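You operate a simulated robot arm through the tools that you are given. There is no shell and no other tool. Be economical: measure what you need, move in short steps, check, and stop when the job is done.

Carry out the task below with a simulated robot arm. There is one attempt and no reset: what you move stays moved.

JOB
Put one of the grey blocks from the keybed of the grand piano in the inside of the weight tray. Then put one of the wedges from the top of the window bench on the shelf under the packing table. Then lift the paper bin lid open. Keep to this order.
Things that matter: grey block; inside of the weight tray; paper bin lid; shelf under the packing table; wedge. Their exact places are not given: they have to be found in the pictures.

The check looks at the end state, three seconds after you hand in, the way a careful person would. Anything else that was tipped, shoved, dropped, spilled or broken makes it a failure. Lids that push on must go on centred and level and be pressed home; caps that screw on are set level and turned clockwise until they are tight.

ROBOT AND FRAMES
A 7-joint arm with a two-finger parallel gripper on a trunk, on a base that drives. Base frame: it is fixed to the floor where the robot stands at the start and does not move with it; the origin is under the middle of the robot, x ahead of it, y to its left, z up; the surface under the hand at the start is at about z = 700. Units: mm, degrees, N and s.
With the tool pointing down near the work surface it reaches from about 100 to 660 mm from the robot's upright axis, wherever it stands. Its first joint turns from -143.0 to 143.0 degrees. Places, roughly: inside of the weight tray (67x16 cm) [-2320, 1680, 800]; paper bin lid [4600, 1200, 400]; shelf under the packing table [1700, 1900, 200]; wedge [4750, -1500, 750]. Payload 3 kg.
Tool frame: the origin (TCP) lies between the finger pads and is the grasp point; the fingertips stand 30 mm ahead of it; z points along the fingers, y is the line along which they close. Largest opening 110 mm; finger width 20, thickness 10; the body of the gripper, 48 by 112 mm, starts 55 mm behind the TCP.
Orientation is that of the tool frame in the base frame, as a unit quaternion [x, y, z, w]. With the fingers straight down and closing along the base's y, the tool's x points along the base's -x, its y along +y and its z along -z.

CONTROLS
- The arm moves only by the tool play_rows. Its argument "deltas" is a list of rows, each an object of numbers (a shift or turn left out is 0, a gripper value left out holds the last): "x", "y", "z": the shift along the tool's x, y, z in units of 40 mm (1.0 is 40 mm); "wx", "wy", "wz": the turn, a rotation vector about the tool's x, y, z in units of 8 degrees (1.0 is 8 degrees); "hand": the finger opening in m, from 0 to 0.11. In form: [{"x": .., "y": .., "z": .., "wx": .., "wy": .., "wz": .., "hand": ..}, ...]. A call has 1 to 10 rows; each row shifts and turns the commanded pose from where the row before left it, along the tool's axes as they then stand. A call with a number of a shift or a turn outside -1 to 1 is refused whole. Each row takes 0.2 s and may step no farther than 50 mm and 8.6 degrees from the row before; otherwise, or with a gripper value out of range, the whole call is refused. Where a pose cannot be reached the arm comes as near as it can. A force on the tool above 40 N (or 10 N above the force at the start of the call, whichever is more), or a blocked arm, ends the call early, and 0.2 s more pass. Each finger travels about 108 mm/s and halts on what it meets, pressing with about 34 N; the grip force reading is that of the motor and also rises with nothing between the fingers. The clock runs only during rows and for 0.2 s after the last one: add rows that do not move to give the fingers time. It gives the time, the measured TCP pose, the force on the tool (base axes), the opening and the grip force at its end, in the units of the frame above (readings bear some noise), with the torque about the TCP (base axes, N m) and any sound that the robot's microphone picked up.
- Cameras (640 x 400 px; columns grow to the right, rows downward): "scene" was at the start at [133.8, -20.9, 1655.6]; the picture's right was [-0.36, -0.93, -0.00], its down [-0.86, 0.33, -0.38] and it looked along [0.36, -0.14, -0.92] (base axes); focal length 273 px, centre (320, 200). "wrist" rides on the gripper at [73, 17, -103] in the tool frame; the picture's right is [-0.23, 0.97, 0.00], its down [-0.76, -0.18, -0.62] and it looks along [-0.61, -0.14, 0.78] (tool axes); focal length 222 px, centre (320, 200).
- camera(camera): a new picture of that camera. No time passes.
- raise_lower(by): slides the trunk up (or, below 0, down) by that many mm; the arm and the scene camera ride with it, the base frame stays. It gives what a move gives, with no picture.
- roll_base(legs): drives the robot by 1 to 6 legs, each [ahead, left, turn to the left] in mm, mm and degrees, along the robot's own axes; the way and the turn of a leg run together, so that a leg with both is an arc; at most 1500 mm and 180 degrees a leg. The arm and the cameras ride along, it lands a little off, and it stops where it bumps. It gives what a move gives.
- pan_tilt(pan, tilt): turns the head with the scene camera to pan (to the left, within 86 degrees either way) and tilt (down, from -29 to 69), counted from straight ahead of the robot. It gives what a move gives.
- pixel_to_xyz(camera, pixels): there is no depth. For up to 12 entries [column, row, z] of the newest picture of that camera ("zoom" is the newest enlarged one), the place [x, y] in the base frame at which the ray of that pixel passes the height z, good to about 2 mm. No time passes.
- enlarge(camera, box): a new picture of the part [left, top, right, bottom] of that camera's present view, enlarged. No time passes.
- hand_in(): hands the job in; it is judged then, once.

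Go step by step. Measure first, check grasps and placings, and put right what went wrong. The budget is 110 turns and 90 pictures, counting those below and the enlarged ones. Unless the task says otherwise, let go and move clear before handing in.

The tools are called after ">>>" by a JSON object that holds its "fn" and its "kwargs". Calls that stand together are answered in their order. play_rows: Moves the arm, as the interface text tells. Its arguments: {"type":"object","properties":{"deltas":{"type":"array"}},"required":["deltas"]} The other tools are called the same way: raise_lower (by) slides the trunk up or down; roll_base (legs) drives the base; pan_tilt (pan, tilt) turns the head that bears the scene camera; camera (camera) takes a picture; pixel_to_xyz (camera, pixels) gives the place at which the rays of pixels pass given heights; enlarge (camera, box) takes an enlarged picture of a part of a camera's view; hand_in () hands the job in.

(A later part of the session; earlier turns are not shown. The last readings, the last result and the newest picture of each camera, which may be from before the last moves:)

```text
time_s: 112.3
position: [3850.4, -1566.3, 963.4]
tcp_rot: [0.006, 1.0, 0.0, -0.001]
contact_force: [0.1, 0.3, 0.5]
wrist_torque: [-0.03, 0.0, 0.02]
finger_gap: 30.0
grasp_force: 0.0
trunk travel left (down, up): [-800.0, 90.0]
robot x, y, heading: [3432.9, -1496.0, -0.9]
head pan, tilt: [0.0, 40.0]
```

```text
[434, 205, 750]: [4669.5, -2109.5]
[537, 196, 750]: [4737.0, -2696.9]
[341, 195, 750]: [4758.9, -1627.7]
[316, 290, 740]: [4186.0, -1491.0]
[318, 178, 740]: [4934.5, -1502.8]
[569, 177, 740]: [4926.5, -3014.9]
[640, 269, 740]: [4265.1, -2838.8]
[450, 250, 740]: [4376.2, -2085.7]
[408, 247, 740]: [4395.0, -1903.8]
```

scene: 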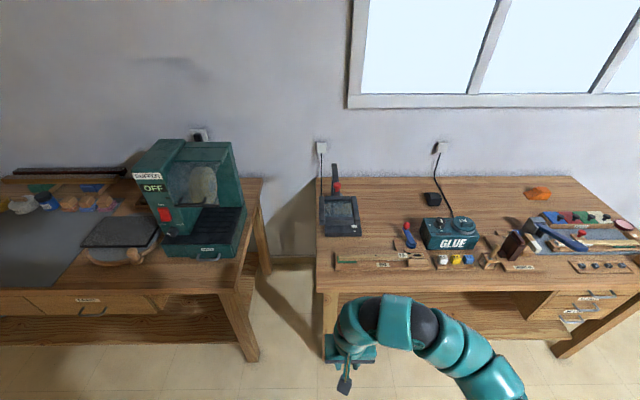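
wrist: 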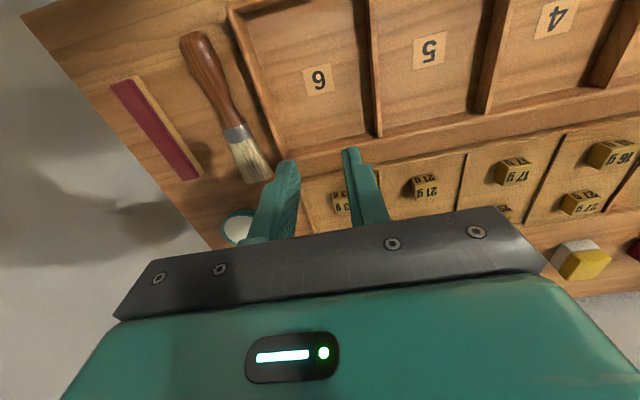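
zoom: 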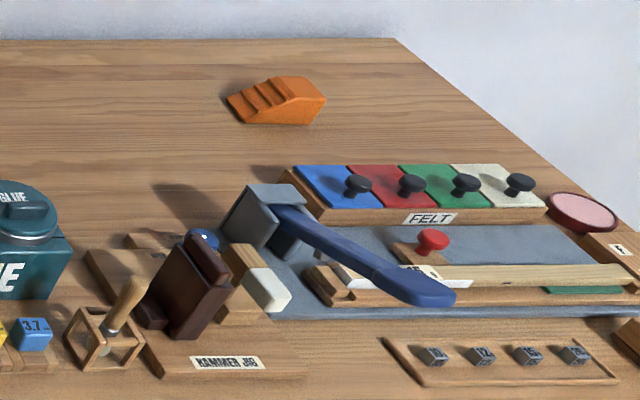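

I'll get closer at y≈−1850 and inspect which are wedges.

>>> {"fn": "roll_base", "kwargs": {"legs": [[330, -350, 0.9]]}}

>>> {"fn": "camera", "kwargs": {"camera": "scene"}}

>>> {"fn": "enlarge", "kwargs": {"camera": "scene", "box": [180, 120, 400, 258]}}

```text
time_s: 115.2
position: [4174.5, -1912.7, 964.0]
tcp_rot: [-0.001, 1.0, 0.001, -0.001]
contact_force: [-0.1, -0.6, 0.6]
wrist_torque: [0.02, 0.04, 0.0]
finger_gap: 30.1
grasp_force: 0.0
trunk travel left (down, up): [-800.0, 90.0]
robot x, y, heading: [3753.9, -1847.2, 0.2]
head pan, tilt: [0.0, 40.0]
```

```text
53 pictures are left
```

scene: 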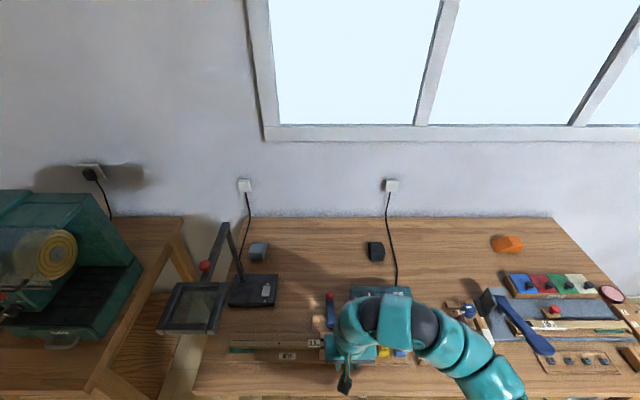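

```text
2.90 times, centred on (290, 189) of scene
```

zoom: 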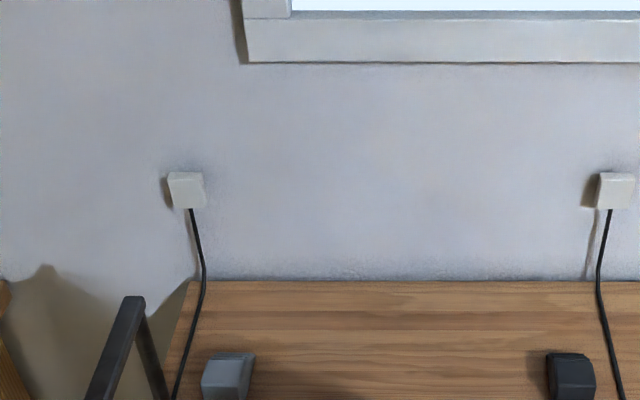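

Three wedge-shaped items stand along the back: grey (259,251), black (376,251), orange (507,244). I'll zoom on them and measure.

>>> {"fn": "enlarge", "kwargs": {"camera": "scene", "box": [235, 225, 400, 328]}}

>>> {"fn": "enlarge", "kwargs": {"camera": "scene", "box": [470, 220, 550, 270]}}

>>> {"fn": "pixel_to_xyz", "kwargs": {"camera": "scene", "pixels": [[259, 252, 750], [376, 252, 750], [507, 245, 750], [259, 252, 770], [376, 252, 770]]}}

```text
3.88 times, centred on (318, 276) of scene
```

zoom: 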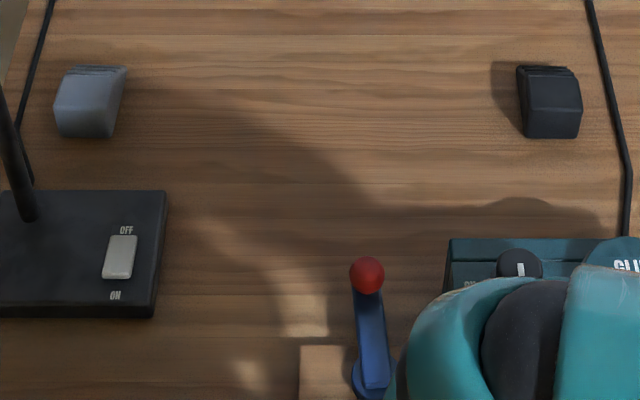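

```text
8.00 times, centred on (510, 245) of scene
```

zoom: 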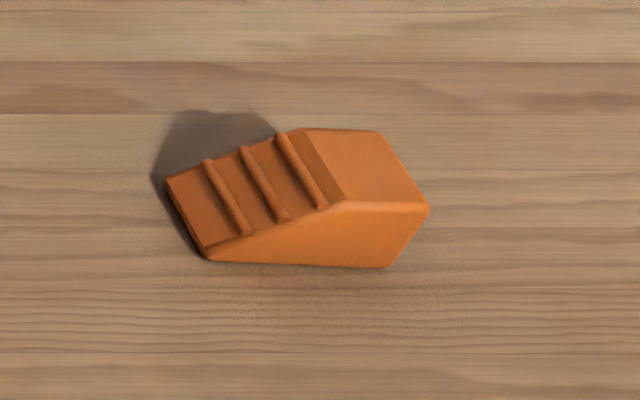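

```text
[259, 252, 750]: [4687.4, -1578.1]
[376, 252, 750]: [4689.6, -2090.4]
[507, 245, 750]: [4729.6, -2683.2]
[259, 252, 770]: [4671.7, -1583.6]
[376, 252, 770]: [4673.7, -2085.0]
```

Grey and black are matching wedges. Black (about 4680,−2088) has its thick end towards me and is freer than the grey one. I'll drive nearer and in line, then tilt the tool forward for reach.

>>> {"fn": "roll_base", "kwargs": {"legs": [[0, -220, -0.2], [170, 0, 0]]}}

>>> {"fn": "camera", "kwargs": {"camera": "wrist"}}

>>> {"fn": "pan_tilt", "kwargs": {"pan": 0, "tilt": 50}}

>>> {"fn": "camera", "kwargs": {"camera": "scene"}}

```text
time_s: 117.9
position: [4348.1, -2127.7, 963.9]
tcp_rot: [-0.001, 1.0, 0.0, -0.001]
contact_force: [1.3, 0.0, -0.2]
wrist_torque: [0.02, -0.01, -0.01]
finger_gap: 30.1
grasp_force: 0.0
trunk travel left (down, up): [-800.0, 90.0]
robot x, y, heading: [3927.1, -2058.5, -0.1]
head pan, tilt: [0.0, 40.0]
```

```text
49 pictures are left
```

wrist: 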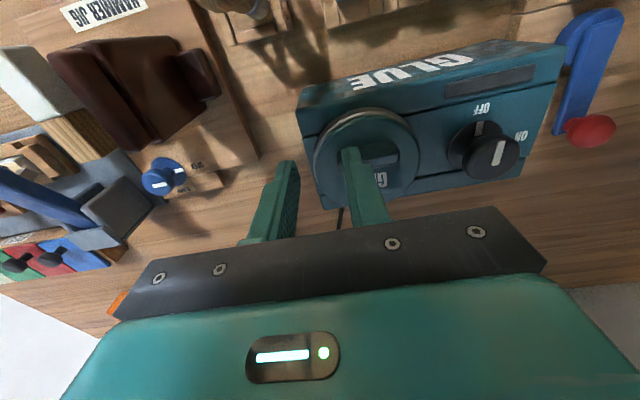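

```text
time_s: 118.6
position: [4347.4, -2128.5, 963.2]
tcp_rot: [-0.001, 1.0, 0.0, -0.001]
contact_force: [-1.0, 0.2, 0.3]
wrist_torque: [0.02, -0.01, 0.01]
finger_gap: 30.0
grasp_force: 0.1
trunk travel left (down, up): [-800.0, 90.0]
robot x, y, heading: [3925.4, -2062.6, 0.1]
head pan, tilt: [0.0, 50.0]
```

```text
48 pictures are left
```

scene: 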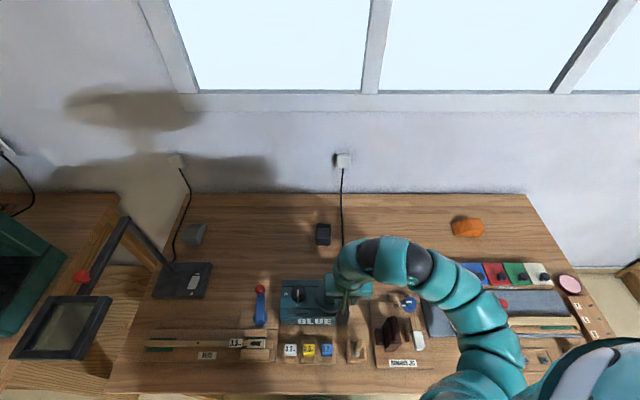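

I'll zoom on the black wedge (323,234) to get its dimensions.

>>> {"fn": "enlarge", "kwargs": {"camera": "scene", "box": [283, 205, 363, 255]}}

```text
8.00 times, centred on (323, 230) of scene
```

zoom: 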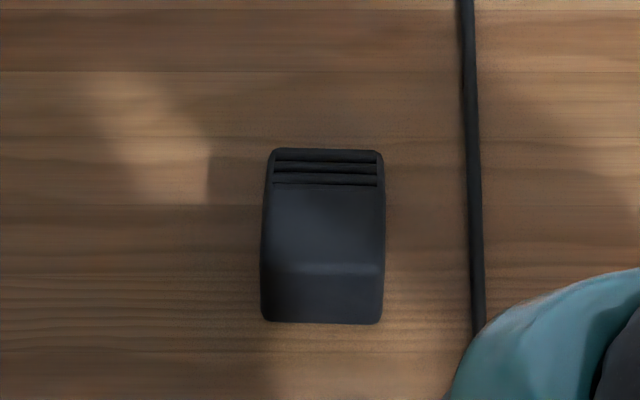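

>>> {"fn": "pixel_to_xyz", "kwargs": {"camera": "zoom", "pixels": [[262, 320, 750], [382, 322, 750], [275, 150, 755], [383, 152, 755], [262, 268, 790], [384, 268, 790], [470, 200, 750], [323, 240, 750], [323, 240, 770]]}}

```text
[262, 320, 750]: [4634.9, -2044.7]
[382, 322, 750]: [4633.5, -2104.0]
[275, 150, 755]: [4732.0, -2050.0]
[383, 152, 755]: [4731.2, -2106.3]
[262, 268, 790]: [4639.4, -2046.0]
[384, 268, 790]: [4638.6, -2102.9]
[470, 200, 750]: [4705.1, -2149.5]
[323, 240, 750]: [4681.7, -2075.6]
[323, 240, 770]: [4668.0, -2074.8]
```

The wedge spans x 4634–4732, y −2104..−2045, front height about 40. I'll align y, open to 85 mm, tilt 30° forward, and advance partway at height.

>>> {"fn": "play_rows", "kwargs": {"deltas": [{"y": 0.66, "hand": 0.085}, {"y": 0.66}, {"wy": -0.9375}, {"wy": -0.9375}, {"wy": -0.9375}, {"wy": -0.9375}, {"x": -0.844, "z": 0.4875}, {"x": -0.844, "z": 0.4875}, {"x": -0.844, "z": 0.4875}, {"x": -0.844, "z": 0.4875}]}}

```text
time_s: 120.2
position: [4369.5, -2068.8, 955.3]
tcp_rot: [-0.005, 0.998, 0.001, 0.06]
contact_force: [-17.0, -1.3, 32.1]
wrist_torque: [-1.49, 0.73, -0.69]
finger_gap: 85.5
grasp_force: 0.1
out of reach, approached as far as the arm can: row 3, 4, 5, 6
trunk travel left (down, up): [-800.0, 90.0]
robot x, y, heading: [3927.0, -2062.5, -0.0]
head pan, tilt: [0.0, 50.0]
stopped in row 7: the force on the tool passed its limit at 156 N (the readings are from after the stop); the commanded pose is now the measured one
```

The tilt was out of reach and a contact force arose. I'll look before moving.

>>> {"fn": "camera", "kwargs": {"camera": "scene"}}

>>> {"fn": "camera", "kwargs": {"camera": "wrist"}}

```text
46 pictures are left
```

scene: 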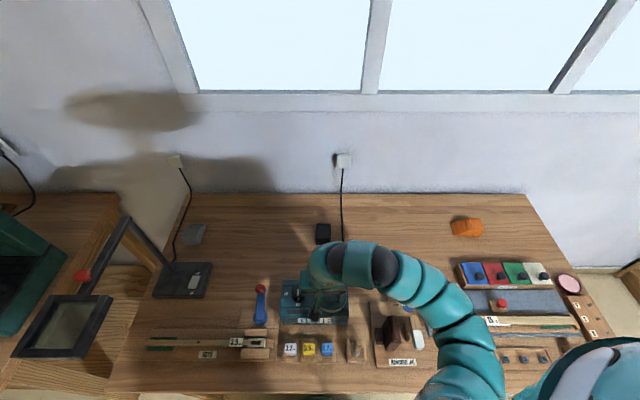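

```text
45 pictures are left
```

wrist: 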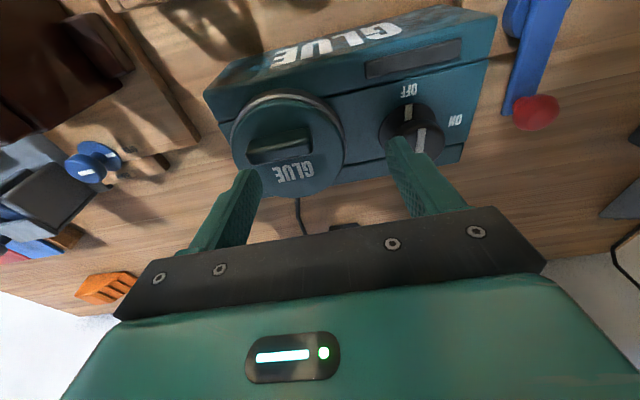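

Nothing was touched; it seems to be a joint limit with the arm folded. I'll level, extend forward with the tool down, and then tilt.

>>> {"fn": "play_rows", "kwargs": {"deltas": [{"wy": 0.86}, {}, {"x": -0.9}, {"x": -0.9}, {"x": -0.9}, {"x": -0.9}, {"x": -0.9}, {}]}}

```text
time_s: 122.0
position: [4552.8, -2065.5, 955.3]
tcp_rot: [-0.004, 1.0, 0.0, 0.0]
contact_force: [-0.8, 0.7, -0.1]
wrist_torque: [0.01, -0.02, -0.02]
finger_gap: 85.0
grasp_force: 0.1
trunk travel left (down, up): [-800.0, 90.0]
robot x, y, heading: [3931.0, -2066.4, 0.1]
head pan, tilt: [0.0, 50.0]
```

Now I'll tilt in small steps while checking reach.

>>> {"fn": "play_rows", "kwargs": {"deltas": [{"wy": -0.5, "x": -0.5}, {"wy": -0.5, "x": -0.5}, {"wy": -0.5, "x": -0.4}, {}]}}

```text
time_s: 123.0
position: [4607.9, -2067.4, 958.0]
tcp_rot: [-0.003, 0.994, 0.0, 0.105]
contact_force: [-0.5, 0.1, -0.3]
wrist_torque: [0.01, 0.03, -0.02]
finger_gap: 85.2
grasp_force: 0.1
trunk travel left (down, up): [-800.0, 90.0]
robot x, y, heading: [3928.5, -2061.8, -0.0]
head pan, tilt: [0.0, 50.0]
```

That works. I'll continue tilting and advancing at height.

>>> {"fn": "play_rows", "kwargs": {"deltas": [{"wy": -0.5, "x": -0.4}, {"wy": -0.5, "x": -0.4}, {"wy": -0.5, "x": -0.4}, {"wy": -0.4}, {}]}}

>>> {"fn": "camera", "kwargs": {"camera": "wrist"}}

```text
time_s: 124.2
position: [4655.0, -2068.6, 970.9]
tcp_rot: [-0.003, 0.972, 0.001, 0.234]
contact_force: [0.6, -1.2, 0.6]
wrist_torque: [0.01, -0.04, 0.0]
finger_gap: 85.1
grasp_force: 0.0
trunk travel left (down, up): [-800.0, 90.0]
robot x, y, heading: [3924.4, -2062.0, -0.1]
head pan, tilt: [0.0, 50.0]
```

```text
44 pictures are left
```

wrist: 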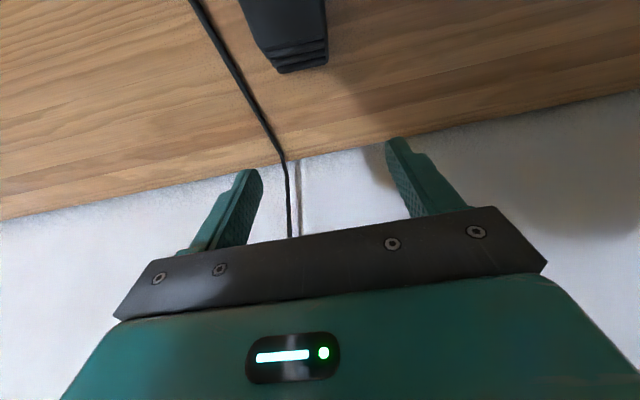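

I'll check the wedge position with the wrist view.

>>> {"fn": "pixel_to_xyz", "kwargs": {"camera": "wrist", "pixels": [[278, 72, 750], [328, 65, 750], [278, 72, 740], [328, 65, 740], [278, 72, 765], [328, 65, 765]]}}

```text
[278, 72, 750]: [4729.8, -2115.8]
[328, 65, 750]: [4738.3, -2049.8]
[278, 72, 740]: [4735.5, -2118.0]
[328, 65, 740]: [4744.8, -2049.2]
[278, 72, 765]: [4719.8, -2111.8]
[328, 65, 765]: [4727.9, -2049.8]
```

Consistent: wedge centre y≈−2078, table z≈750. I'll descend to z≈800.

>>> {"fn": "play_rows", "kwargs": {"deltas": [{"x": 0.366, "z": 0.772, "y": -0.045}, {"x": 0.366, "z": 0.772, "y": -0.045}, {"x": 0.366, "z": 0.772, "y": -0.045}, {"x": 0.366, "z": 0.772, "y": -0.045}, {"x": 0.366, "z": 0.772, "y": -0.045}, {}]}}

>>> {"fn": "camera", "kwargs": {"camera": "wrist"}}

>>> {"fn": "enlarge", "kwargs": {"camera": "scene", "box": [243, 190, 403, 290]}}

```text
time_s: 125.4
position: [4660.5, -2072.7, 831.7]
tcp_rot: [-0.003, 0.967, 0.003, 0.253]
contact_force: [-58.5, -2.0, 68.6]
wrist_torque: [-3.13, 1.4, -2.93]
finger_gap: 86.0
grasp_force: 0.0
trunk travel left (down, up): [-800.0, 90.0]
robot x, y, heading: [3925.7, -2064.6, -0.1]
head pan, tilt: [0.0, 50.0]
stopped in row 5: the force on the tool passed its limit at 67 N (the readings are from after the stop); the commanded pose is now the measured one
```

```text
43 pictures are left
```

wrist: 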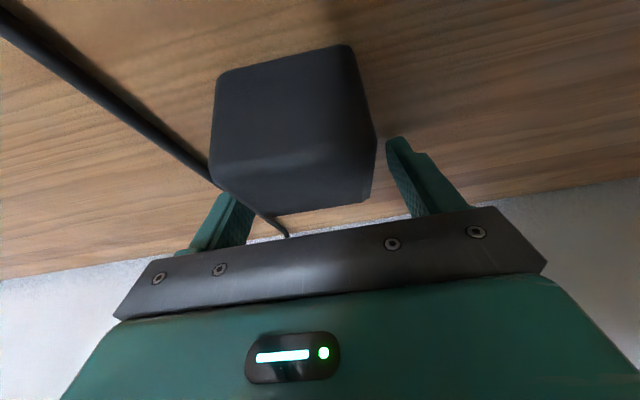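

```text
4.00 times, centred on (323, 240) of scene
```

zoom: 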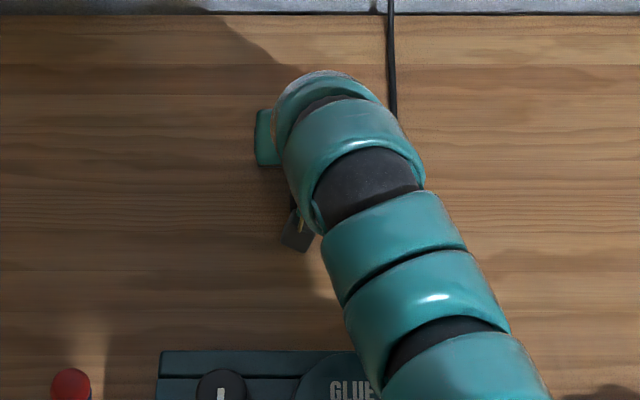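

The left finger's tip is hidden by the wedge, so that finger is probably resting on its top; the gripper sits too far to +y. I'll back off along the tool, open to 105 mm, and look again.

>>> {"fn": "play_rows", "kwargs": {"deltas": [{"z": -0.6}, {"z": -0.6}, {"hand": 0.105}, {}]}}

>>> {"fn": "camera", "kwargs": {"camera": "wrist"}}

```text
time_s: 126.4
position: [4642.4, -2074.2, 860.9]
tcp_rot: [-0.003, 0.969, 0.002, 0.247]
contact_force: [-0.2, 0.0, 0.5]
wrist_torque: [-0.02, 0.01, -0.01]
finger_gap: 105.0
grasp_force: 0.1
trunk travel left (down, up): [-800.0, 90.0]
robot x, y, heading: [3930.9, -2059.7, -0.2]
head pan, tilt: [0.0, 50.0]
```

```text
41 pictures are left
```

wrist: 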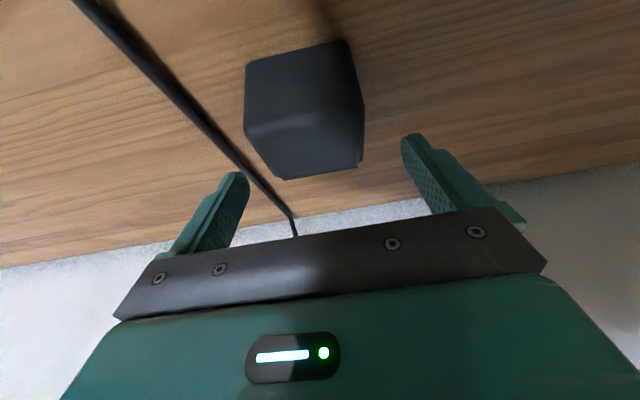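

The left fingertip probably landed on the power cord, which may run above the table. I'll triangulate the cord's height from both cameras.

>>> {"fn": "pixel_to_xyz", "kwargs": {"camera": "scene", "pixels": [[341.4, 215, 750], [342.4, 236.25, 750], [342.75, 245, 750], [341.4, 215, 800], [342.4, 236.25, 800], [342.75, 245, 800]]}}

>>> {"fn": "pixel_to_xyz", "kwargs": {"camera": "wrist", "pixels": [[160, 75, 750], [210, 135, 750], [270, 195, 750], [160, 75, 800], [210, 135, 800], [270, 195, 800]]}}

>>> {"fn": "enlarge", "kwargs": {"camera": "wrist", "box": [60, 0, 440, 238]}}

```text
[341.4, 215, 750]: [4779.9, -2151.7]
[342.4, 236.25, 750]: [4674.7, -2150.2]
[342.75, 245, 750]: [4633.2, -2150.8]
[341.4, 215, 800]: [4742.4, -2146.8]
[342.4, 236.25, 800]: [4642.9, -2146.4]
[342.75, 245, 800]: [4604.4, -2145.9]
```

```text
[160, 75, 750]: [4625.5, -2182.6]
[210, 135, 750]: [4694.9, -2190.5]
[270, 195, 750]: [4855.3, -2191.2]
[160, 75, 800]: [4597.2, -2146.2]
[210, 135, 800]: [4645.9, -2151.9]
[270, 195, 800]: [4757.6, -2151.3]
```

```text
1.68 times, centred on (250, 119) of wrist
```

zoom: 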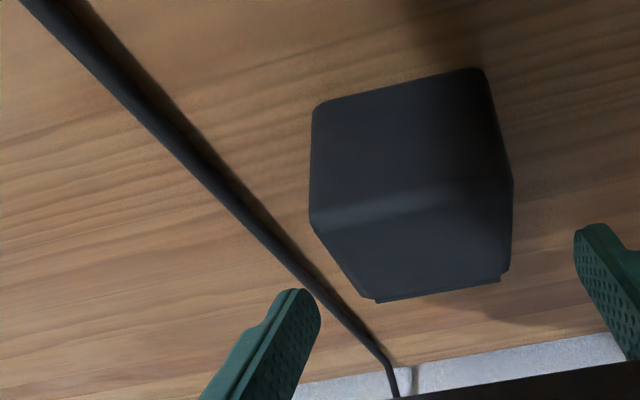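

Both cameras agree if the cord and bench top are at z≈797, so the earlier contact was the fingertips on the bench. The wedge is really at x≈4601–4697. I'll narrow to 90 mm and move to TCP (4630, −2075, 834).

>>> {"fn": "play_rows", "kwargs": {"deltas": [{"hand": 0.09}, {"x": 0.29, "z": 0.22}, {"x": 0.29, "z": 0.22}, {}]}}

>>> {"fn": "camera", "kwargs": {"camera": "wrist"}}

```text
time_s: 127.4
position: [4633.7, -2075.2, 833.3]
tcp_rot: [-0.003, 0.969, 0.001, 0.246]
contact_force: [0.1, 0.0, 0.4]
wrist_torque: [0.02, 0.0, 0.03]
finger_gap: 90.1
grasp_force: 0.0
trunk travel left (down, up): [-800.0, 90.0]
robot x, y, heading: [3928.3, -2062.8, -0.0]
head pan, tilt: [0.0, 50.0]
```

```text
39 pictures are left
```

wrist: 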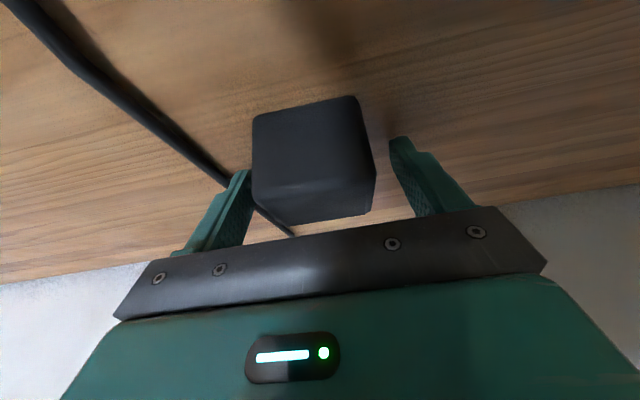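

The wedge sits between the fingers. I'll shift 3 mm towards −y and close.

>>> {"fn": "play_rows", "kwargs": {"deltas": [{"y": -0.08}, {"hand": 0.06}, {"hand": 0.04}, {"hand": 0.03}, {}, {}]}}

>>> {"fn": "camera", "kwargs": {"camera": "wrist"}}

```text
time_s: 128.8
position: [4634.3, -2076.8, 834.1]
tcp_rot: [-0.004, 0.969, 0.002, 0.246]
contact_force: [0.5, 4.9, 4.9]
wrist_torque: [-0.01, 0.1, -0.07]
finger_gap: 55.9
grasp_force: 34.1
trunk travel left (down, up): [-800.0, 90.0]
robot x, y, heading: [3928.9, -2060.1, -0.1]
head pan, tilt: [0.0, 50.0]
```

```text
38 pictures are left
```

wrist: 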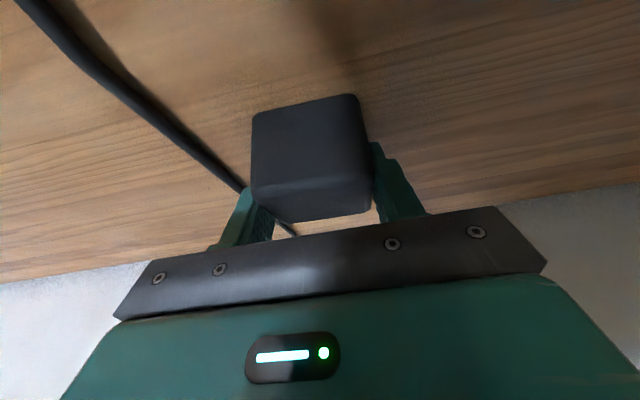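

Gripped at 56 mm. I'll lift 130 mm straight up.

>>> {"fn": "play_rows", "kwargs": {"deltas": [{"x": -0.39, "z": -0.71}, {"x": -0.39, "z": -0.71}, {"x": -0.39, "z": -0.71}, {"x": -0.39, "z": -0.71}, {}]}}

>>> {"fn": "camera", "kwargs": {"camera": "wrist"}}

```text
time_s: 130.0
position: [4635.3, -2079.0, 964.5]
tcp_rot: [-0.003, 0.97, 0.001, 0.245]
contact_force: [0.3, -0.1, -1.6]
wrist_torque: [-0.04, 0.0, 0.0]
finger_gap: 56.0
grasp_force: 33.7
trunk travel left (down, up): [-800.0, 90.0]
robot x, y, heading: [3930.6, -2064.2, 0.1]
head pan, tilt: [0.0, 50.0]
```

```text
37 pictures are left
```

wrist: 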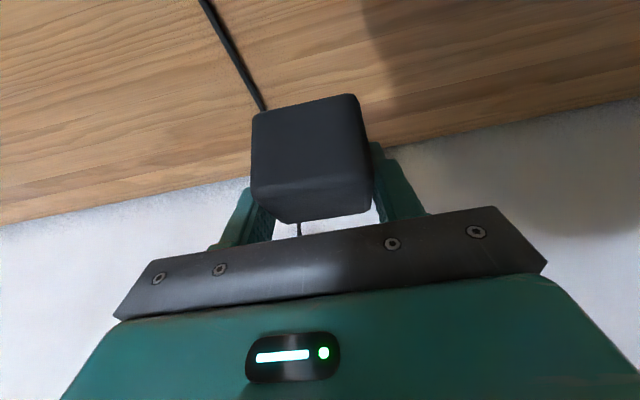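

Held level; its bottom is 37 mm below the TCP. I'll back off, turn to face +y and drive towards the packing table, stopping short to look.

>>> {"fn": "roll_base", "kwargs": {"legs": [[-600, 0, 0], [0, 0, 90], [1400, 0, 0], [900, 0, 0]]}}

>>> {"fn": "pan_tilt", "kwargs": {"pan": 25, "tilt": 35}}

>>> {"fn": "camera", "kwargs": {"camera": "scene"}}

```text
time_s: 148.3
position: [3385.7, 1001.3, 964.1]
tcp_rot: [-0.678, 0.692, 0.173, 0.175]
contact_force: [1.2, -0.1, -3.3]
wrist_torque: [-0.02, 0.01, 0.01]
finger_gap: 56.2
grasp_force: 34.2
trunk travel left (down, up): [-800.0, 90.0]
robot x, y, heading: [3351.9, 293.5, 88.7]
head pan, tilt: [0.0, 50.0]
```

```text
time_s: 149.2
position: [3386.0, 1001.4, 965.6]
tcp_rot: [-0.679, 0.692, 0.172, 0.175]
contact_force: [0.0, -0.5, -2.3]
wrist_torque: [-0.01, 0.0, 0.01]
finger_gap: 56.0
grasp_force: 33.6
trunk travel left (down, up): [-800.0, 90.0]
robot x, y, heading: [3352.3, 296.9, 88.8]
head pan, tilt: [25.0, 35.0]
```

```text
36 pictures are left
```

scene: 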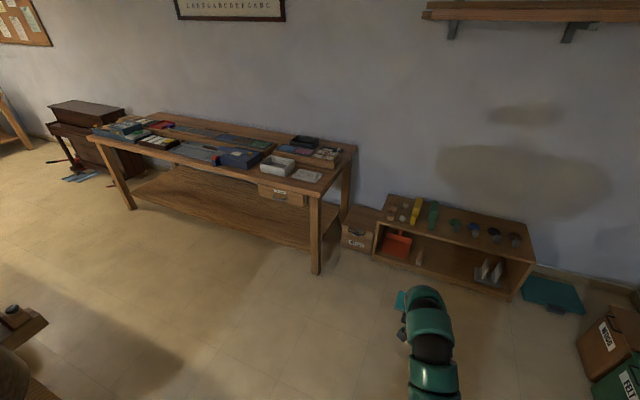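

The packing table shelf is mostly empty on the left and middle. I'll measure its edges and the piano brackets.

>>> {"fn": "pixel_to_xyz", "kwargs": {"camera": "scene", "pixels": [[315, 273, 0], [131, 209, 0], [308, 250, 200], [135, 197, 200], [322, 197, 800], [90, 133, 800], [210, 200, 200], [40, 325, 600], [20, 305, 700]]}}

>>> {"fn": "enlarge", "kwargs": {"camera": "scene", "box": [80, 100, 370, 281]}}

```text
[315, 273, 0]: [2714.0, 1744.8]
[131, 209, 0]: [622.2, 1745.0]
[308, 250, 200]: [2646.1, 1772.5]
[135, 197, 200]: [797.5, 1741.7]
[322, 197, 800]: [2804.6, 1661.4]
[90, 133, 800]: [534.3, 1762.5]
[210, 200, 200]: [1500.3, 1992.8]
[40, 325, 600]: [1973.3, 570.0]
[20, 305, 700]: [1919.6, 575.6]
```

```text
2.21 times, centred on (225, 190) of scene
```

zoom: 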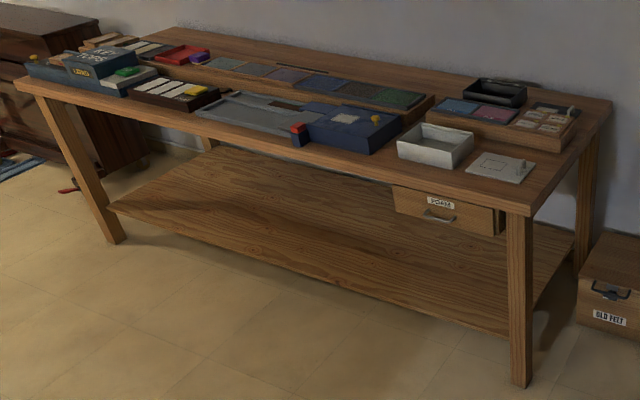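

The shelf is empty left of the foam drawer; its front edge is at y≈1755. I'll aim at x≈2030: forward 630, strafe left 1320, then look.

>>> {"fn": "roll_base", "kwargs": {"legs": [[630, 0, 1.2], [0, 1320, 0]]}}

>>> {"fn": "pan_tilt", "kwargs": {"pan": 0, "tilt": 50}}

>>> {"fn": "camera", "kwargs": {"camera": "scene"}}

```text
time_s: 159.0
position: [2108.8, 1698.4, 964.9]
tcp_rot: [-0.666, 0.705, 0.169, 0.178]
contact_force: [-0.3, 0.4, -0.7]
wrist_torque: [-0.02, 0.0, 0.01]
finger_gap: 55.7
grasp_force: 33.8
trunk travel left (down, up): [-800.0, 90.0]
robot x, y, heading: [2047.0, 990.7, 86.5]
head pan, tilt: [25.0, 35.0]
```

```text
time_s: 159.9
position: [2109.0, 1698.9, 963.8]
tcp_rot: [-0.665, 0.705, 0.17, 0.178]
contact_force: [0.1, 0.1, -2.6]
wrist_torque: [-0.05, 0.0, 0.0]
finger_gap: 55.8
grasp_force: 34.1
trunk travel left (down, up): [-800.0, 90.0]
robot x, y, heading: [2047.5, 993.7, 86.4]
head pan, tilt: [0.0, 50.0]
```

```text
34 pictures are left
```

scene: 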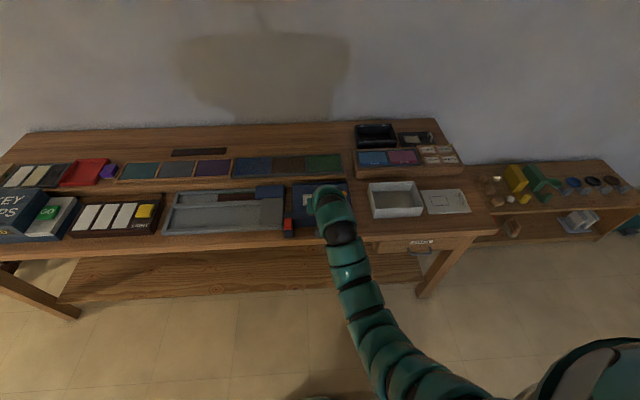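

The TCP tip overhangs the table edge; I must pull back before lowering. I'll retract the arm 60 mm, then nudge the base back 40, left 90, and straighten.

>>> {"fn": "play_rows", "kwargs": {"deltas": [{"x": 0.66, "z": -0.36}, {"x": 0.66, "z": -0.36}, {}]}}

>>> {"fn": "roll_base", "kwargs": {"legs": [[-40, 90, 3.5]]}}

```text
time_s: 160.7
position: [2104.9, 1636.8, 964.2]
tcp_rot: [-0.666, 0.704, 0.17, 0.178]
contact_force: [0.1, 0.4, -2.6]
wrist_torque: [-0.04, 0.0, 0.01]
finger_gap: 55.8
grasp_force: 34.2
trunk travel left (down, up): [-800.0, 90.0]
robot x, y, heading: [2047.5, 993.2, 86.3]
head pan, tilt: [0.0, 50.0]
```

```text
time_s: 161.9
position: [1976.3, 1602.0, 964.8]
tcp_rot: [0.686, -0.684, -0.174, -0.174]
contact_force: [-0.5, -0.5, -1.5]
wrist_torque: [0.0, -0.01, -0.01]
finger_gap: 55.9
grasp_force: 34.0
trunk travel left (down, up): [-800.0, 90.0]
robot x, y, heading: [1957.9, 955.3, 89.7]
head pan, tilt: [0.0, 50.0]
```

The wedge tip is now short of the table edge. I'll lower the trunk 640 mm and look under with the wrist camera.

>>> {"fn": "raise_lower", "kwargs": {"by": -640}}

>>> {"fn": "camera", "kwargs": {"camera": "wrist"}}

>>> {"fn": "camera", "kwargs": {"camera": "scene"}}

```text
refused: -640 is not a number from -400 to 400
```

```text
33 pictures are left
```

wrist: 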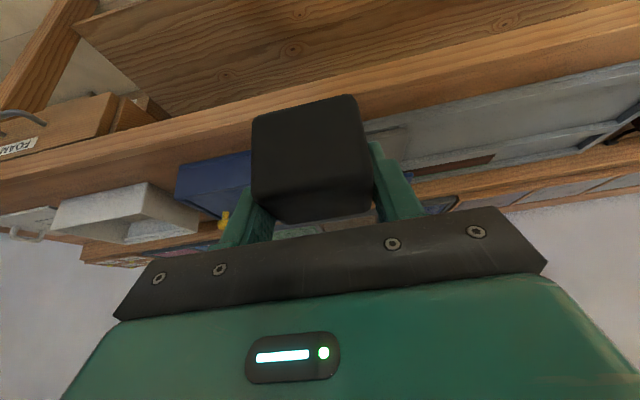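

```text
32 pictures are left
```

scene: 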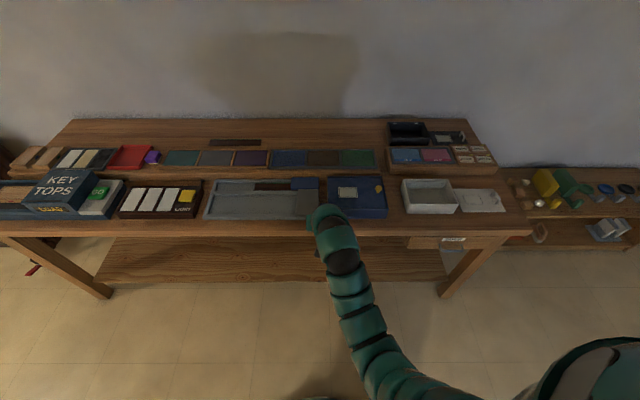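

Limit is 400 per call. I'll first check the table front edge's y with both cameras.

>>> {"fn": "pixel_to_xyz", "kwargs": {"camera": "wrist", "pixels": [[450, 98, 800], [450, 98, 780], [450, 57, 740], [450, 57, 760], [200, 120, 780]]}}

>>> {"fn": "pixel_to_xyz", "kwargs": {"camera": "scene", "pixels": [[250, 222, 800], [250, 222, 780], [250, 282, 200], [250, 282, 220]]}}

```text
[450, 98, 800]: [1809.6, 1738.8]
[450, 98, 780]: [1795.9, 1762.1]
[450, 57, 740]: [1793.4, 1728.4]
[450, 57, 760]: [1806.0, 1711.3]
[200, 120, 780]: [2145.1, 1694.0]
```

```text
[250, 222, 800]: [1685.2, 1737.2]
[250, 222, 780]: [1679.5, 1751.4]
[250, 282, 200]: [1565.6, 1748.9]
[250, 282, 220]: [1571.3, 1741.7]
```

The table edge is at y≈1735 and the wedge tip at about 1670, so it's clear. I'll lower 400, then 230.

>>> {"fn": "raise_lower", "kwargs": {"by": -400}}

>>> {"fn": "raise_lower", "kwargs": {"by": -230}}

>>> {"fn": "camera", "kwargs": {"camera": "wrist"}}

>>> {"fn": "camera", "kwargs": {"camera": "scene"}}

```text
time_s: 165.7
position: [1977.8, 1601.8, 563.6]
tcp_rot: [0.686, -0.685, -0.175, -0.173]
contact_force: [0.6, -0.7, -1.8]
wrist_torque: [0.0, 0.0, -0.01]
finger_gap: 55.7
grasp_force: 34.1
trunk travel left (down, up): [-400.0, 490.0]
robot x, y, heading: [1957.1, 959.2, 90.0]
head pan, tilt: [0.0, 50.0]
```

```text
time_s: 168.1
position: [1975.8, 1602.3, 334.9]
tcp_rot: [0.686, -0.685, -0.175, -0.174]
contact_force: [0.4, -0.2, -1.7]
wrist_torque: [-0.02, 0.01, 0.03]
finger_gap: 55.6
grasp_force: 34.0
trunk travel left (down, up): [-170.0, 720.0]
robot x, y, heading: [1960.5, 958.4, 89.8]
head pan, tilt: [0.0, 50.0]
```

```text
31 pictures are left
```

wrist: 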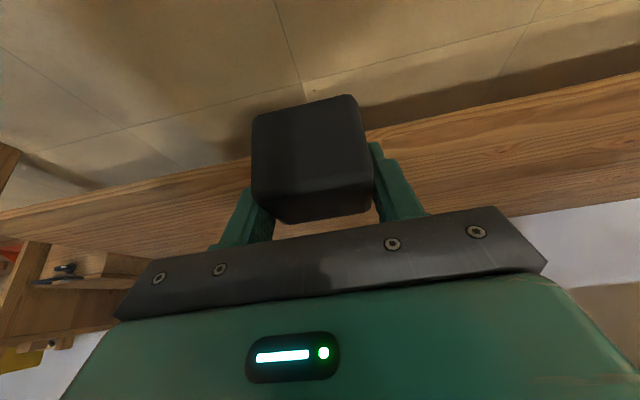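

```text
30 pictures are left
```

scene: 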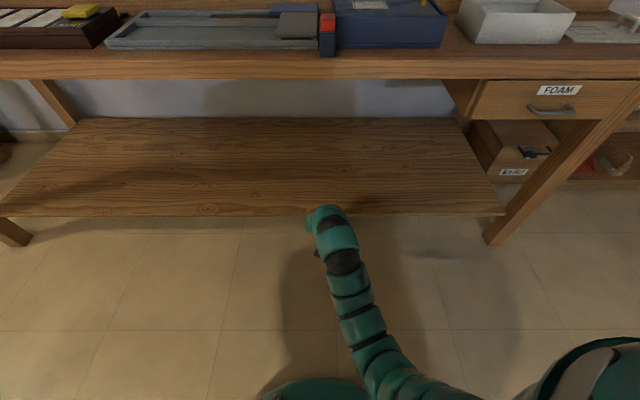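

I need clearances: I'll measure the shelf top z and front edge from both cameras, and the table's underside.

>>> {"fn": "pixel_to_xyz", "kwargs": {"camera": "scene", "pixels": [[250, 213, 200], [250, 213, 220], [250, 213, 240], [250, 80, 740], [250, 80, 760], [250, 54, 800], [330, 206, 500], [330, 206, 600], [330, 206, 550]]}}

>>> {"fn": "pixel_to_xyz", "kwargs": {"camera": "wrist", "pixels": [[450, 118, 180], [450, 118, 200], [450, 118, 220], [500, 105, 200], [550, 198, 220], [550, 198, 240]]}}

```text
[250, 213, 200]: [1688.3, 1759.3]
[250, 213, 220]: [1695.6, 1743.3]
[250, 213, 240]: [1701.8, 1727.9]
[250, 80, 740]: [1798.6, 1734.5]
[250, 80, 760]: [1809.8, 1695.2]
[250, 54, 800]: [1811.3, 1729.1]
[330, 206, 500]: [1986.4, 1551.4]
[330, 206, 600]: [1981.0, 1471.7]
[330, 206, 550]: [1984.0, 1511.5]
```

```text
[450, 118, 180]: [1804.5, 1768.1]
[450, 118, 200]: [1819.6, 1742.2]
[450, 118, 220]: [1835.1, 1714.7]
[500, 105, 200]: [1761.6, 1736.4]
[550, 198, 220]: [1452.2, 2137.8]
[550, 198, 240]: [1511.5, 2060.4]
```

Shelf top z≈210, underside of table ≈740, and the wrist top is well below it. I'll drive ahead 280 and lower 60.

>>> {"fn": "roll_base", "kwargs": {"legs": [[280, 0, 0]]}}

>>> {"fn": "raise_lower", "kwargs": {"by": -60}}

>>> {"fn": "camera", "kwargs": {"camera": "wrist"}}

>>> {"fn": "camera", "kwargs": {"camera": "scene"}}

```text
time_s: 170.1
position: [1972.2, 1885.5, 333.3]
tcp_rot: [0.689, -0.682, -0.175, -0.173]
contact_force: [-0.2, -0.8, -1.7]
wrist_torque: [0.0, 0.0, -0.02]
finger_gap: 56.1
grasp_force: 34.1
trunk travel left (down, up): [-170.0, 720.0]
robot x, y, heading: [1957.8, 1240.7, 90.3]
head pan, tilt: [0.0, 50.0]
```

```text
time_s: 171.1
position: [1972.2, 1885.0, 274.5]
tcp_rot: [0.688, -0.682, -0.176, -0.173]
contact_force: [0.3, 0.5, -1.3]
wrist_torque: [-0.04, 0.0, 0.01]
finger_gap: 55.7
grasp_force: 33.6
trunk travel left (down, up): [-110.0, 780.0]
robot x, y, heading: [1959.6, 1238.8, 90.4]
head pan, tilt: [0.0, 50.0]
```

```text
29 pictures are left
```

wrist: 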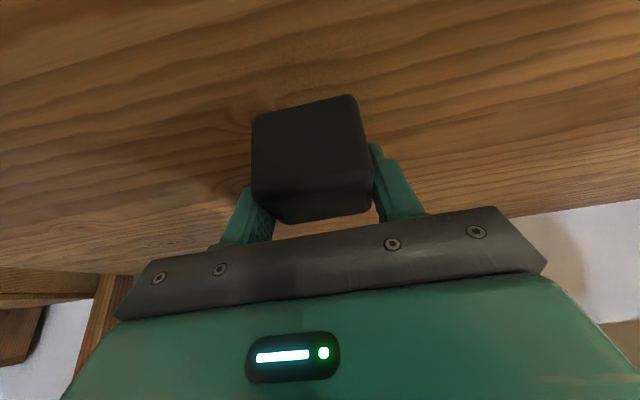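

```text
28 pictures are left
```

scene: 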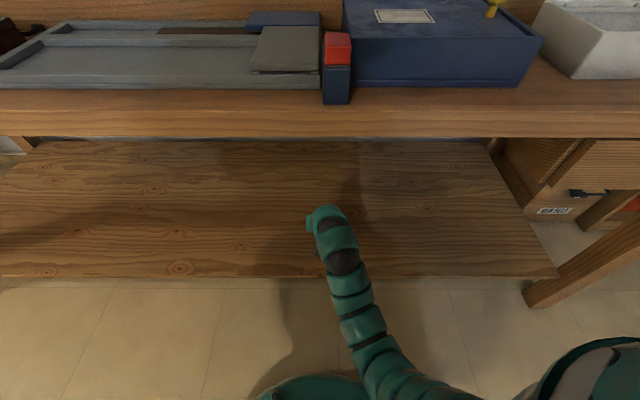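

The wedge is over the shelf. I'll lower in 4 mm rows until contact.

>>> {"fn": "play_rows", "kwargs": {"deltas": [{"x": 0.048, "z": 0.088}, {"x": 0.048, "z": 0.088}, {"x": 0.048, "z": 0.088}, {"x": 0.048, "z": 0.088}, {}]}}

>>> {"fn": "camera", "kwargs": {"camera": "wrist"}}

```text
time_s: 172.3
position: [1972.6, 1883.9, 258.9]
tcp_rot: [0.688, -0.683, -0.175, -0.173]
contact_force: [-0.1, -0.8, -1.9]
wrist_torque: [-0.02, 0.03, 0.01]
finger_gap: 56.0
grasp_force: 33.4
trunk travel left (down, up): [-110.0, 780.0]
robot x, y, heading: [1957.9, 1238.4, 89.9]
head pan, tilt: [0.0, 50.0]
```

```text
27 pictures are left
```

wrist: 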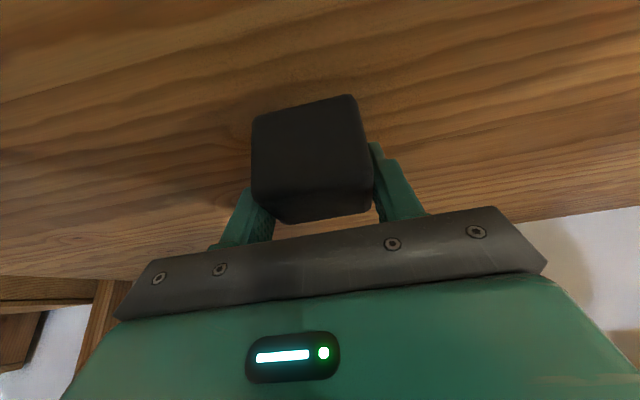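

>>> {"fn": "play_rows", "kwargs": {"deltas": [{"x": 0.036, "z": 0.066}, {"x": 0.036, "z": 0.066}, {"x": 0.036, "z": 0.066}, {"x": 0.036, "z": 0.066}, {}]}}

```text
time_s: 173.5
position: [1973.9, 1884.5, 245.7]
tcp_rot: [0.688, -0.683, -0.175, -0.173]
contact_force: [0.1, -1.0, -1.4]
wrist_torque: [-0.02, 0.01, -0.01]
finger_gap: 55.7
grasp_force: 34.0
trunk travel left (down, up): [-110.0, 780.0]
robot x, y, heading: [1960.8, 1240.0, 90.2]
head pan, tilt: [0.0, 50.0]
```

No contact yet at 245.7; I'll continue down in 3 mm rows.

>>> {"fn": "play_rows", "kwargs": {"deltas": [{"x": 0.036, "z": 0.066}, {"x": 0.036, "z": 0.066}, {"x": 0.036, "z": 0.066}, {"x": 0.036, "z": 0.066}, {"x": 0.036, "z": 0.066}, {}]}}

>>> {"fn": "camera", "kwargs": {"camera": "wrist"}}

```text
time_s: 174.9
position: [1972.6, 1886.3, 234.8]
tcp_rot: [0.688, -0.681, -0.178, -0.174]
contact_force: [1.3, -7.8, 25.5]
wrist_torque: [-1.17, -0.61, 0.02]
finger_gap: 55.8
grasp_force: 34.1
trunk travel left (down, up): [-110.0, 780.0]
robot x, y, heading: [1958.4, 1241.8, 90.5]
head pan, tilt: [0.0, 50.0]
```

```text
26 pictures are left
```

wrist: 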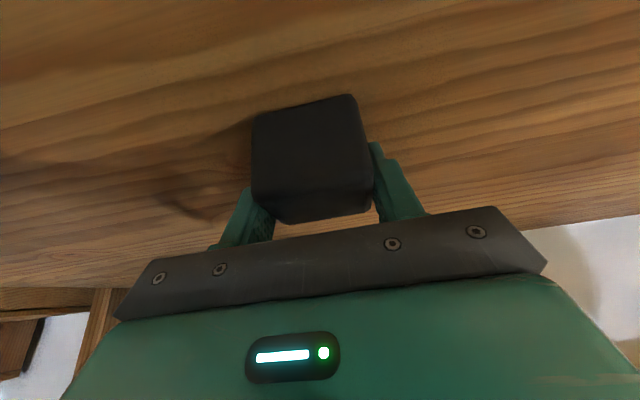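

Contact at 25 N, so the wedge is on the shelf. I'll ease off 1.5 mm and open.

>>> {"fn": "play_rows", "kwargs": {"deltas": [{"x": -0.018, "z": -0.033}, {"hand": 0.06}, {"hand": 0.07}, {"hand": 0.085}, {}, {}]}}

>>> {"fn": "camera", "kwargs": {"camera": "wrist"}}

```text
time_s: 176.3
position: [1972.2, 1885.3, 232.2]
tcp_rot: [0.689, -0.682, -0.175, -0.172]
contact_force: [0.0, 0.2, -0.1]
wrist_torque: [0.0, -0.02, 0.05]
finger_gap: 85.4
grasp_force: 0.1
trunk travel left (down, up): [-110.0, 780.0]
robot x, y, heading: [1959.8, 1240.1, 90.2]
head pan, tilt: [0.0, 50.0]
```

```text
25 pictures are left
```

wrist: 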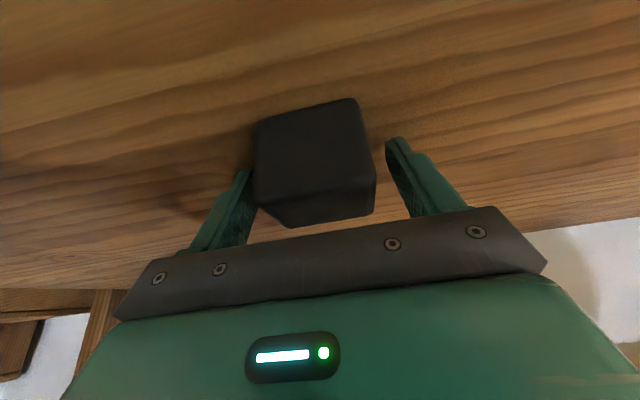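

Released. I'll raise the trunk 120, back out, and verify.

>>> {"fn": "raise_lower", "kwargs": {"by": 120}}

>>> {"fn": "roll_base", "kwargs": {"legs": [[-270, 0, 0]]}}

>>> {"fn": "camera", "kwargs": {"camera": "scene"}}

```text
time_s: 177.8
position: [1972.6, 1885.3, 352.5]
tcp_rot: [0.688, -0.682, -0.176, -0.173]
contact_force: [0.7, 0.5, -0.4]
wrist_torque: [-0.03, 0.02, 0.02]
finger_gap: 85.0
grasp_force: 0.1
trunk travel left (down, up): [-230.0, 660.0]
robot x, y, heading: [1957.7, 1239.0, 90.4]
head pan, tilt: [0.0, 50.0]
```

```text
time_s: 179.7
position: [1980.0, 1619.6, 353.1]
tcp_rot: [-0.684, 0.687, 0.174, 0.173]
contact_force: [0.1, 0.9, -0.2]
wrist_torque: [0.0, -0.02, 0.0]
finger_gap: 85.2
grasp_force: 0.0
trunk travel left (down, up): [-230.0, 660.0]
robot x, y, heading: [1958.3, 977.5, 89.5]
head pan, tilt: [0.0, 50.0]
```

```text
24 pictures are left
```

scene: 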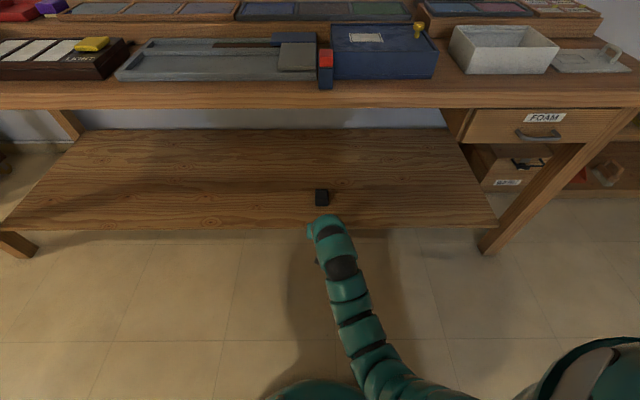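

The wedge is on the shelf at (322,197). Now for the paper bin: I'll raise the trunk 400, strafe right 1400, turn right 90°, and look.

>>> {"fn": "raise_lower", "kwargs": {"by": 400}}

>>> {"fn": "roll_base", "kwargs": {"legs": [[0, -1390, 0], [0, 0, -89.5]]}}

>>> {"fn": "pan_tilt", "kwargs": {"pan": 8, "tilt": 35}}

>>> {"fn": "camera", "kwargs": {"camera": "scene"}}

```text
time_s: 183.5
position: [1981.2, 1620.8, 752.6]
tcp_rot: [-0.684, 0.687, 0.174, 0.173]
contact_force: [0.4, -0.4, -0.6]
wrist_torque: [-0.01, -0.03, 0.0]
finger_gap: 84.7
grasp_force: 0.0
trunk travel left (down, up): [-630.0, 260.0]
robot x, y, heading: [1957.9, 977.8, 89.2]
head pan, tilt: [0.0, 50.0]
```

```text
time_s: 194.2
position: [3968.1, 951.6, 752.8]
tcp_rot: [-0.004, 0.969, 0.002, 0.246]
contact_force: [-0.2, 0.1, 0.6]
wrist_torque: [0.0, 0.04, -0.01]
finger_gap: 84.9
grasp_force: 0.1
trunk travel left (down, up): [-630.0, 260.0]
robot x, y, heading: [3323.5, 962.8, 0.1]
head pan, tilt: [0.0, 50.0]
```

```text
time_s: 194.9
position: [3969.0, 952.3, 753.4]
tcp_rot: [-0.003, 0.969, 0.002, 0.246]
contact_force: [-0.1, -0.2, 1.1]
wrist_torque: [0.01, 0.0, 0.0]
finger_gap: 84.9
grasp_force: 0.0
trunk travel left (down, up): [-630.0, 260.0]
robot x, y, heading: [3323.8, 963.6, -0.0]
head pan, tilt: [8.0, 35.0]
```

```text
23 pictures are left
```

scene: 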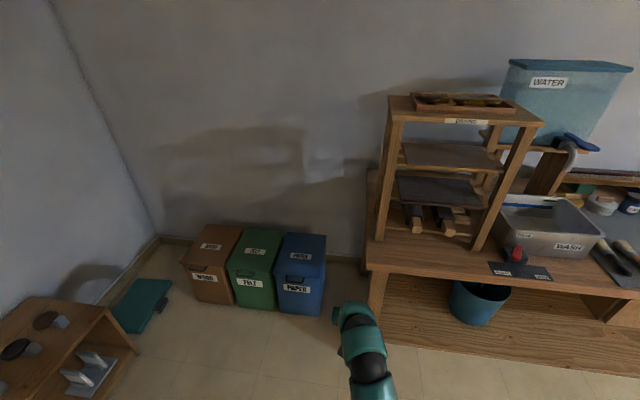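

>>> {"fn": "enlarge", "kwargs": {"camera": "scene", "box": [220, 215, 348, 325]}}

>>> {"fn": "pixel_to_xyz", "kwargs": {"camera": "scene", "pixels": [[278, 307, 0], [319, 316, 0], [370, 322, 0], [285, 234, 400], [326, 235, 400], [276, 274, 400], [322, 278, 400]]}}

```text
3.64 times, centred on (284, 270) of scene
```

zoom: 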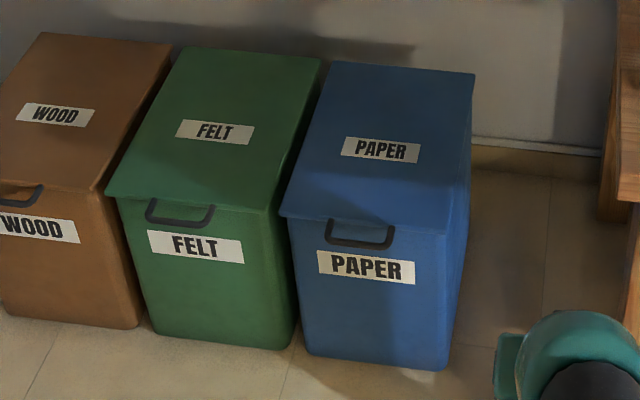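

```text
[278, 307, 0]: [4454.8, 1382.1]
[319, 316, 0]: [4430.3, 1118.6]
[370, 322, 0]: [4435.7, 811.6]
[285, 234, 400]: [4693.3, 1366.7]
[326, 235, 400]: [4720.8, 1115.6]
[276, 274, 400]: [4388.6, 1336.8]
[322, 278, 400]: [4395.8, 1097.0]
```

The paper bin's lid front lip is at about x 4395, y 1097–1337, z≈400, with a bail handle centred; the hinge is at the rear. I plan to scoop the lid from below with closed fingers pointing forward, so I'll test tilting further here in free air.

>>> {"fn": "play_rows", "kwargs": {"deltas": [{"wy": -0.6, "hand": 0.0}, {"wy": -0.6}, {"wy": -0.6}, {"wy": -0.6}, {"wy": -0.6}, {}, {}]}}

```text
time_s: 196.5
position: [3967.7, 951.1, 752.7]
tcp_rot: [-0.003, 0.897, 0.002, 0.443]
contact_force: [0.1, 0.3, 0.1]
wrist_torque: [-0.01, 0.01, 0.03]
finger_gap: 0.0
grasp_force: 33.8
trunk travel left (down, up): [-630.0, 260.0]
robot x, y, heading: [3324.3, 966.5, -0.1]
head pan, tilt: [8.0, 35.0]
```

>>> {"fn": "play_rows", "kwargs": {"deltas": [{"wy": -0.6}, {"wy": -0.6}, {"wy": -0.6}, {"wy": -0.6}, {"wy": -0.6}, {}]}}

>>> {"fn": "raise_lower", "kwargs": {"by": -350}}

>>> {"fn": "roll_base", "kwargs": {"legs": [[0, 150, 0]]}}

>>> {"fn": "camera", "kwargs": {"camera": "wrist"}}

>>> {"fn": "camera", "kwargs": {"camera": "scene"}}

```text
time_s: 197.9
position: [3968.4, 951.4, 752.0]
tcp_rot: [-0.003, 0.785, 0.003, 0.619]
contact_force: [0.2, 0.5, 0.3]
wrist_torque: [0.01, 0.02, 0.01]
finger_gap: 0.0
grasp_force: 33.5
trunk travel left (down, up): [-630.0, 260.0]
robot x, y, heading: [3321.8, 968.7, 0.1]
head pan, tilt: [8.0, 35.0]
```

```text
time_s: 201.3
position: [3968.5, 950.9, 402.2]
tcp_rot: [-0.003, 0.786, 0.004, 0.619]
contact_force: [0.7, -0.3, -0.4]
wrist_torque: [-0.03, 0.0, 0.04]
finger_gap: 0.2
grasp_force: 34.2
trunk travel left (down, up): [-280.0, 610.0]
robot x, y, heading: [3321.1, 968.6, -0.1]
head pan, tilt: [8.0, 35.0]
```

```text
time_s: 202.7
position: [3968.3, 1097.6, 401.8]
tcp_rot: [-0.001, 0.785, 0.002, 0.619]
contact_force: [-0.2, -0.2, -0.3]
wrist_torque: [-0.01, 0.0, 0.02]
finger_gap: 0.3
grasp_force: 33.7
trunk travel left (down, up): [-280.0, 610.0]
robot x, y, heading: [3324.1, 1111.2, 0.1]
head pan, tilt: [8.0, 35.0]
```

```text
21 pictures are left
```

wrist: 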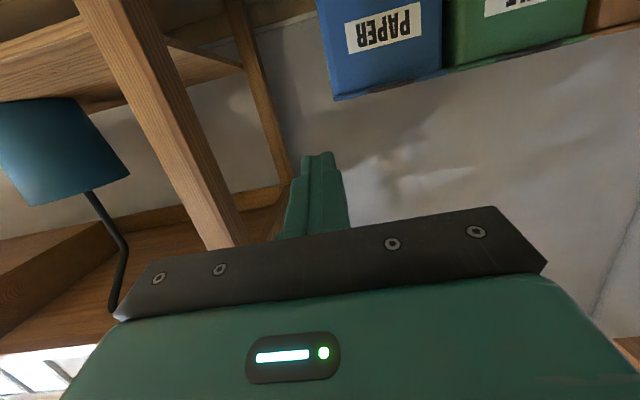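

```text
20 pictures are left
```

scene: 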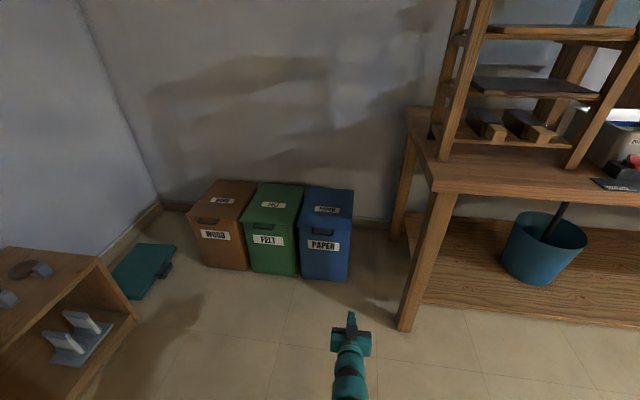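

Tilt 76° works. I'll zoom on the paper bin to triangulate the lip and handle.

>>> {"fn": "enlarge", "kwargs": {"camera": "scene", "box": [285, 175, 369, 287]}}

```text
3.57 times, centred on (327, 231) of scene
```

zoom: 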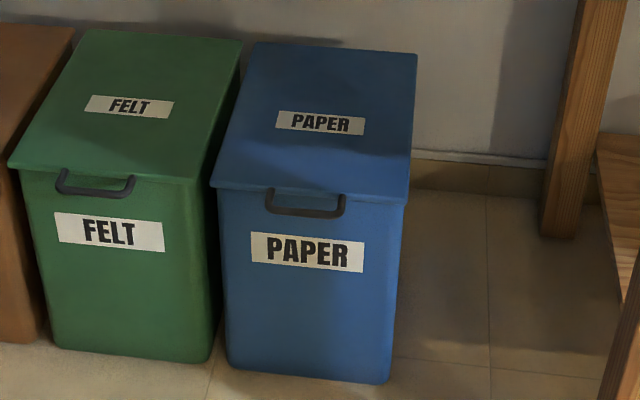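

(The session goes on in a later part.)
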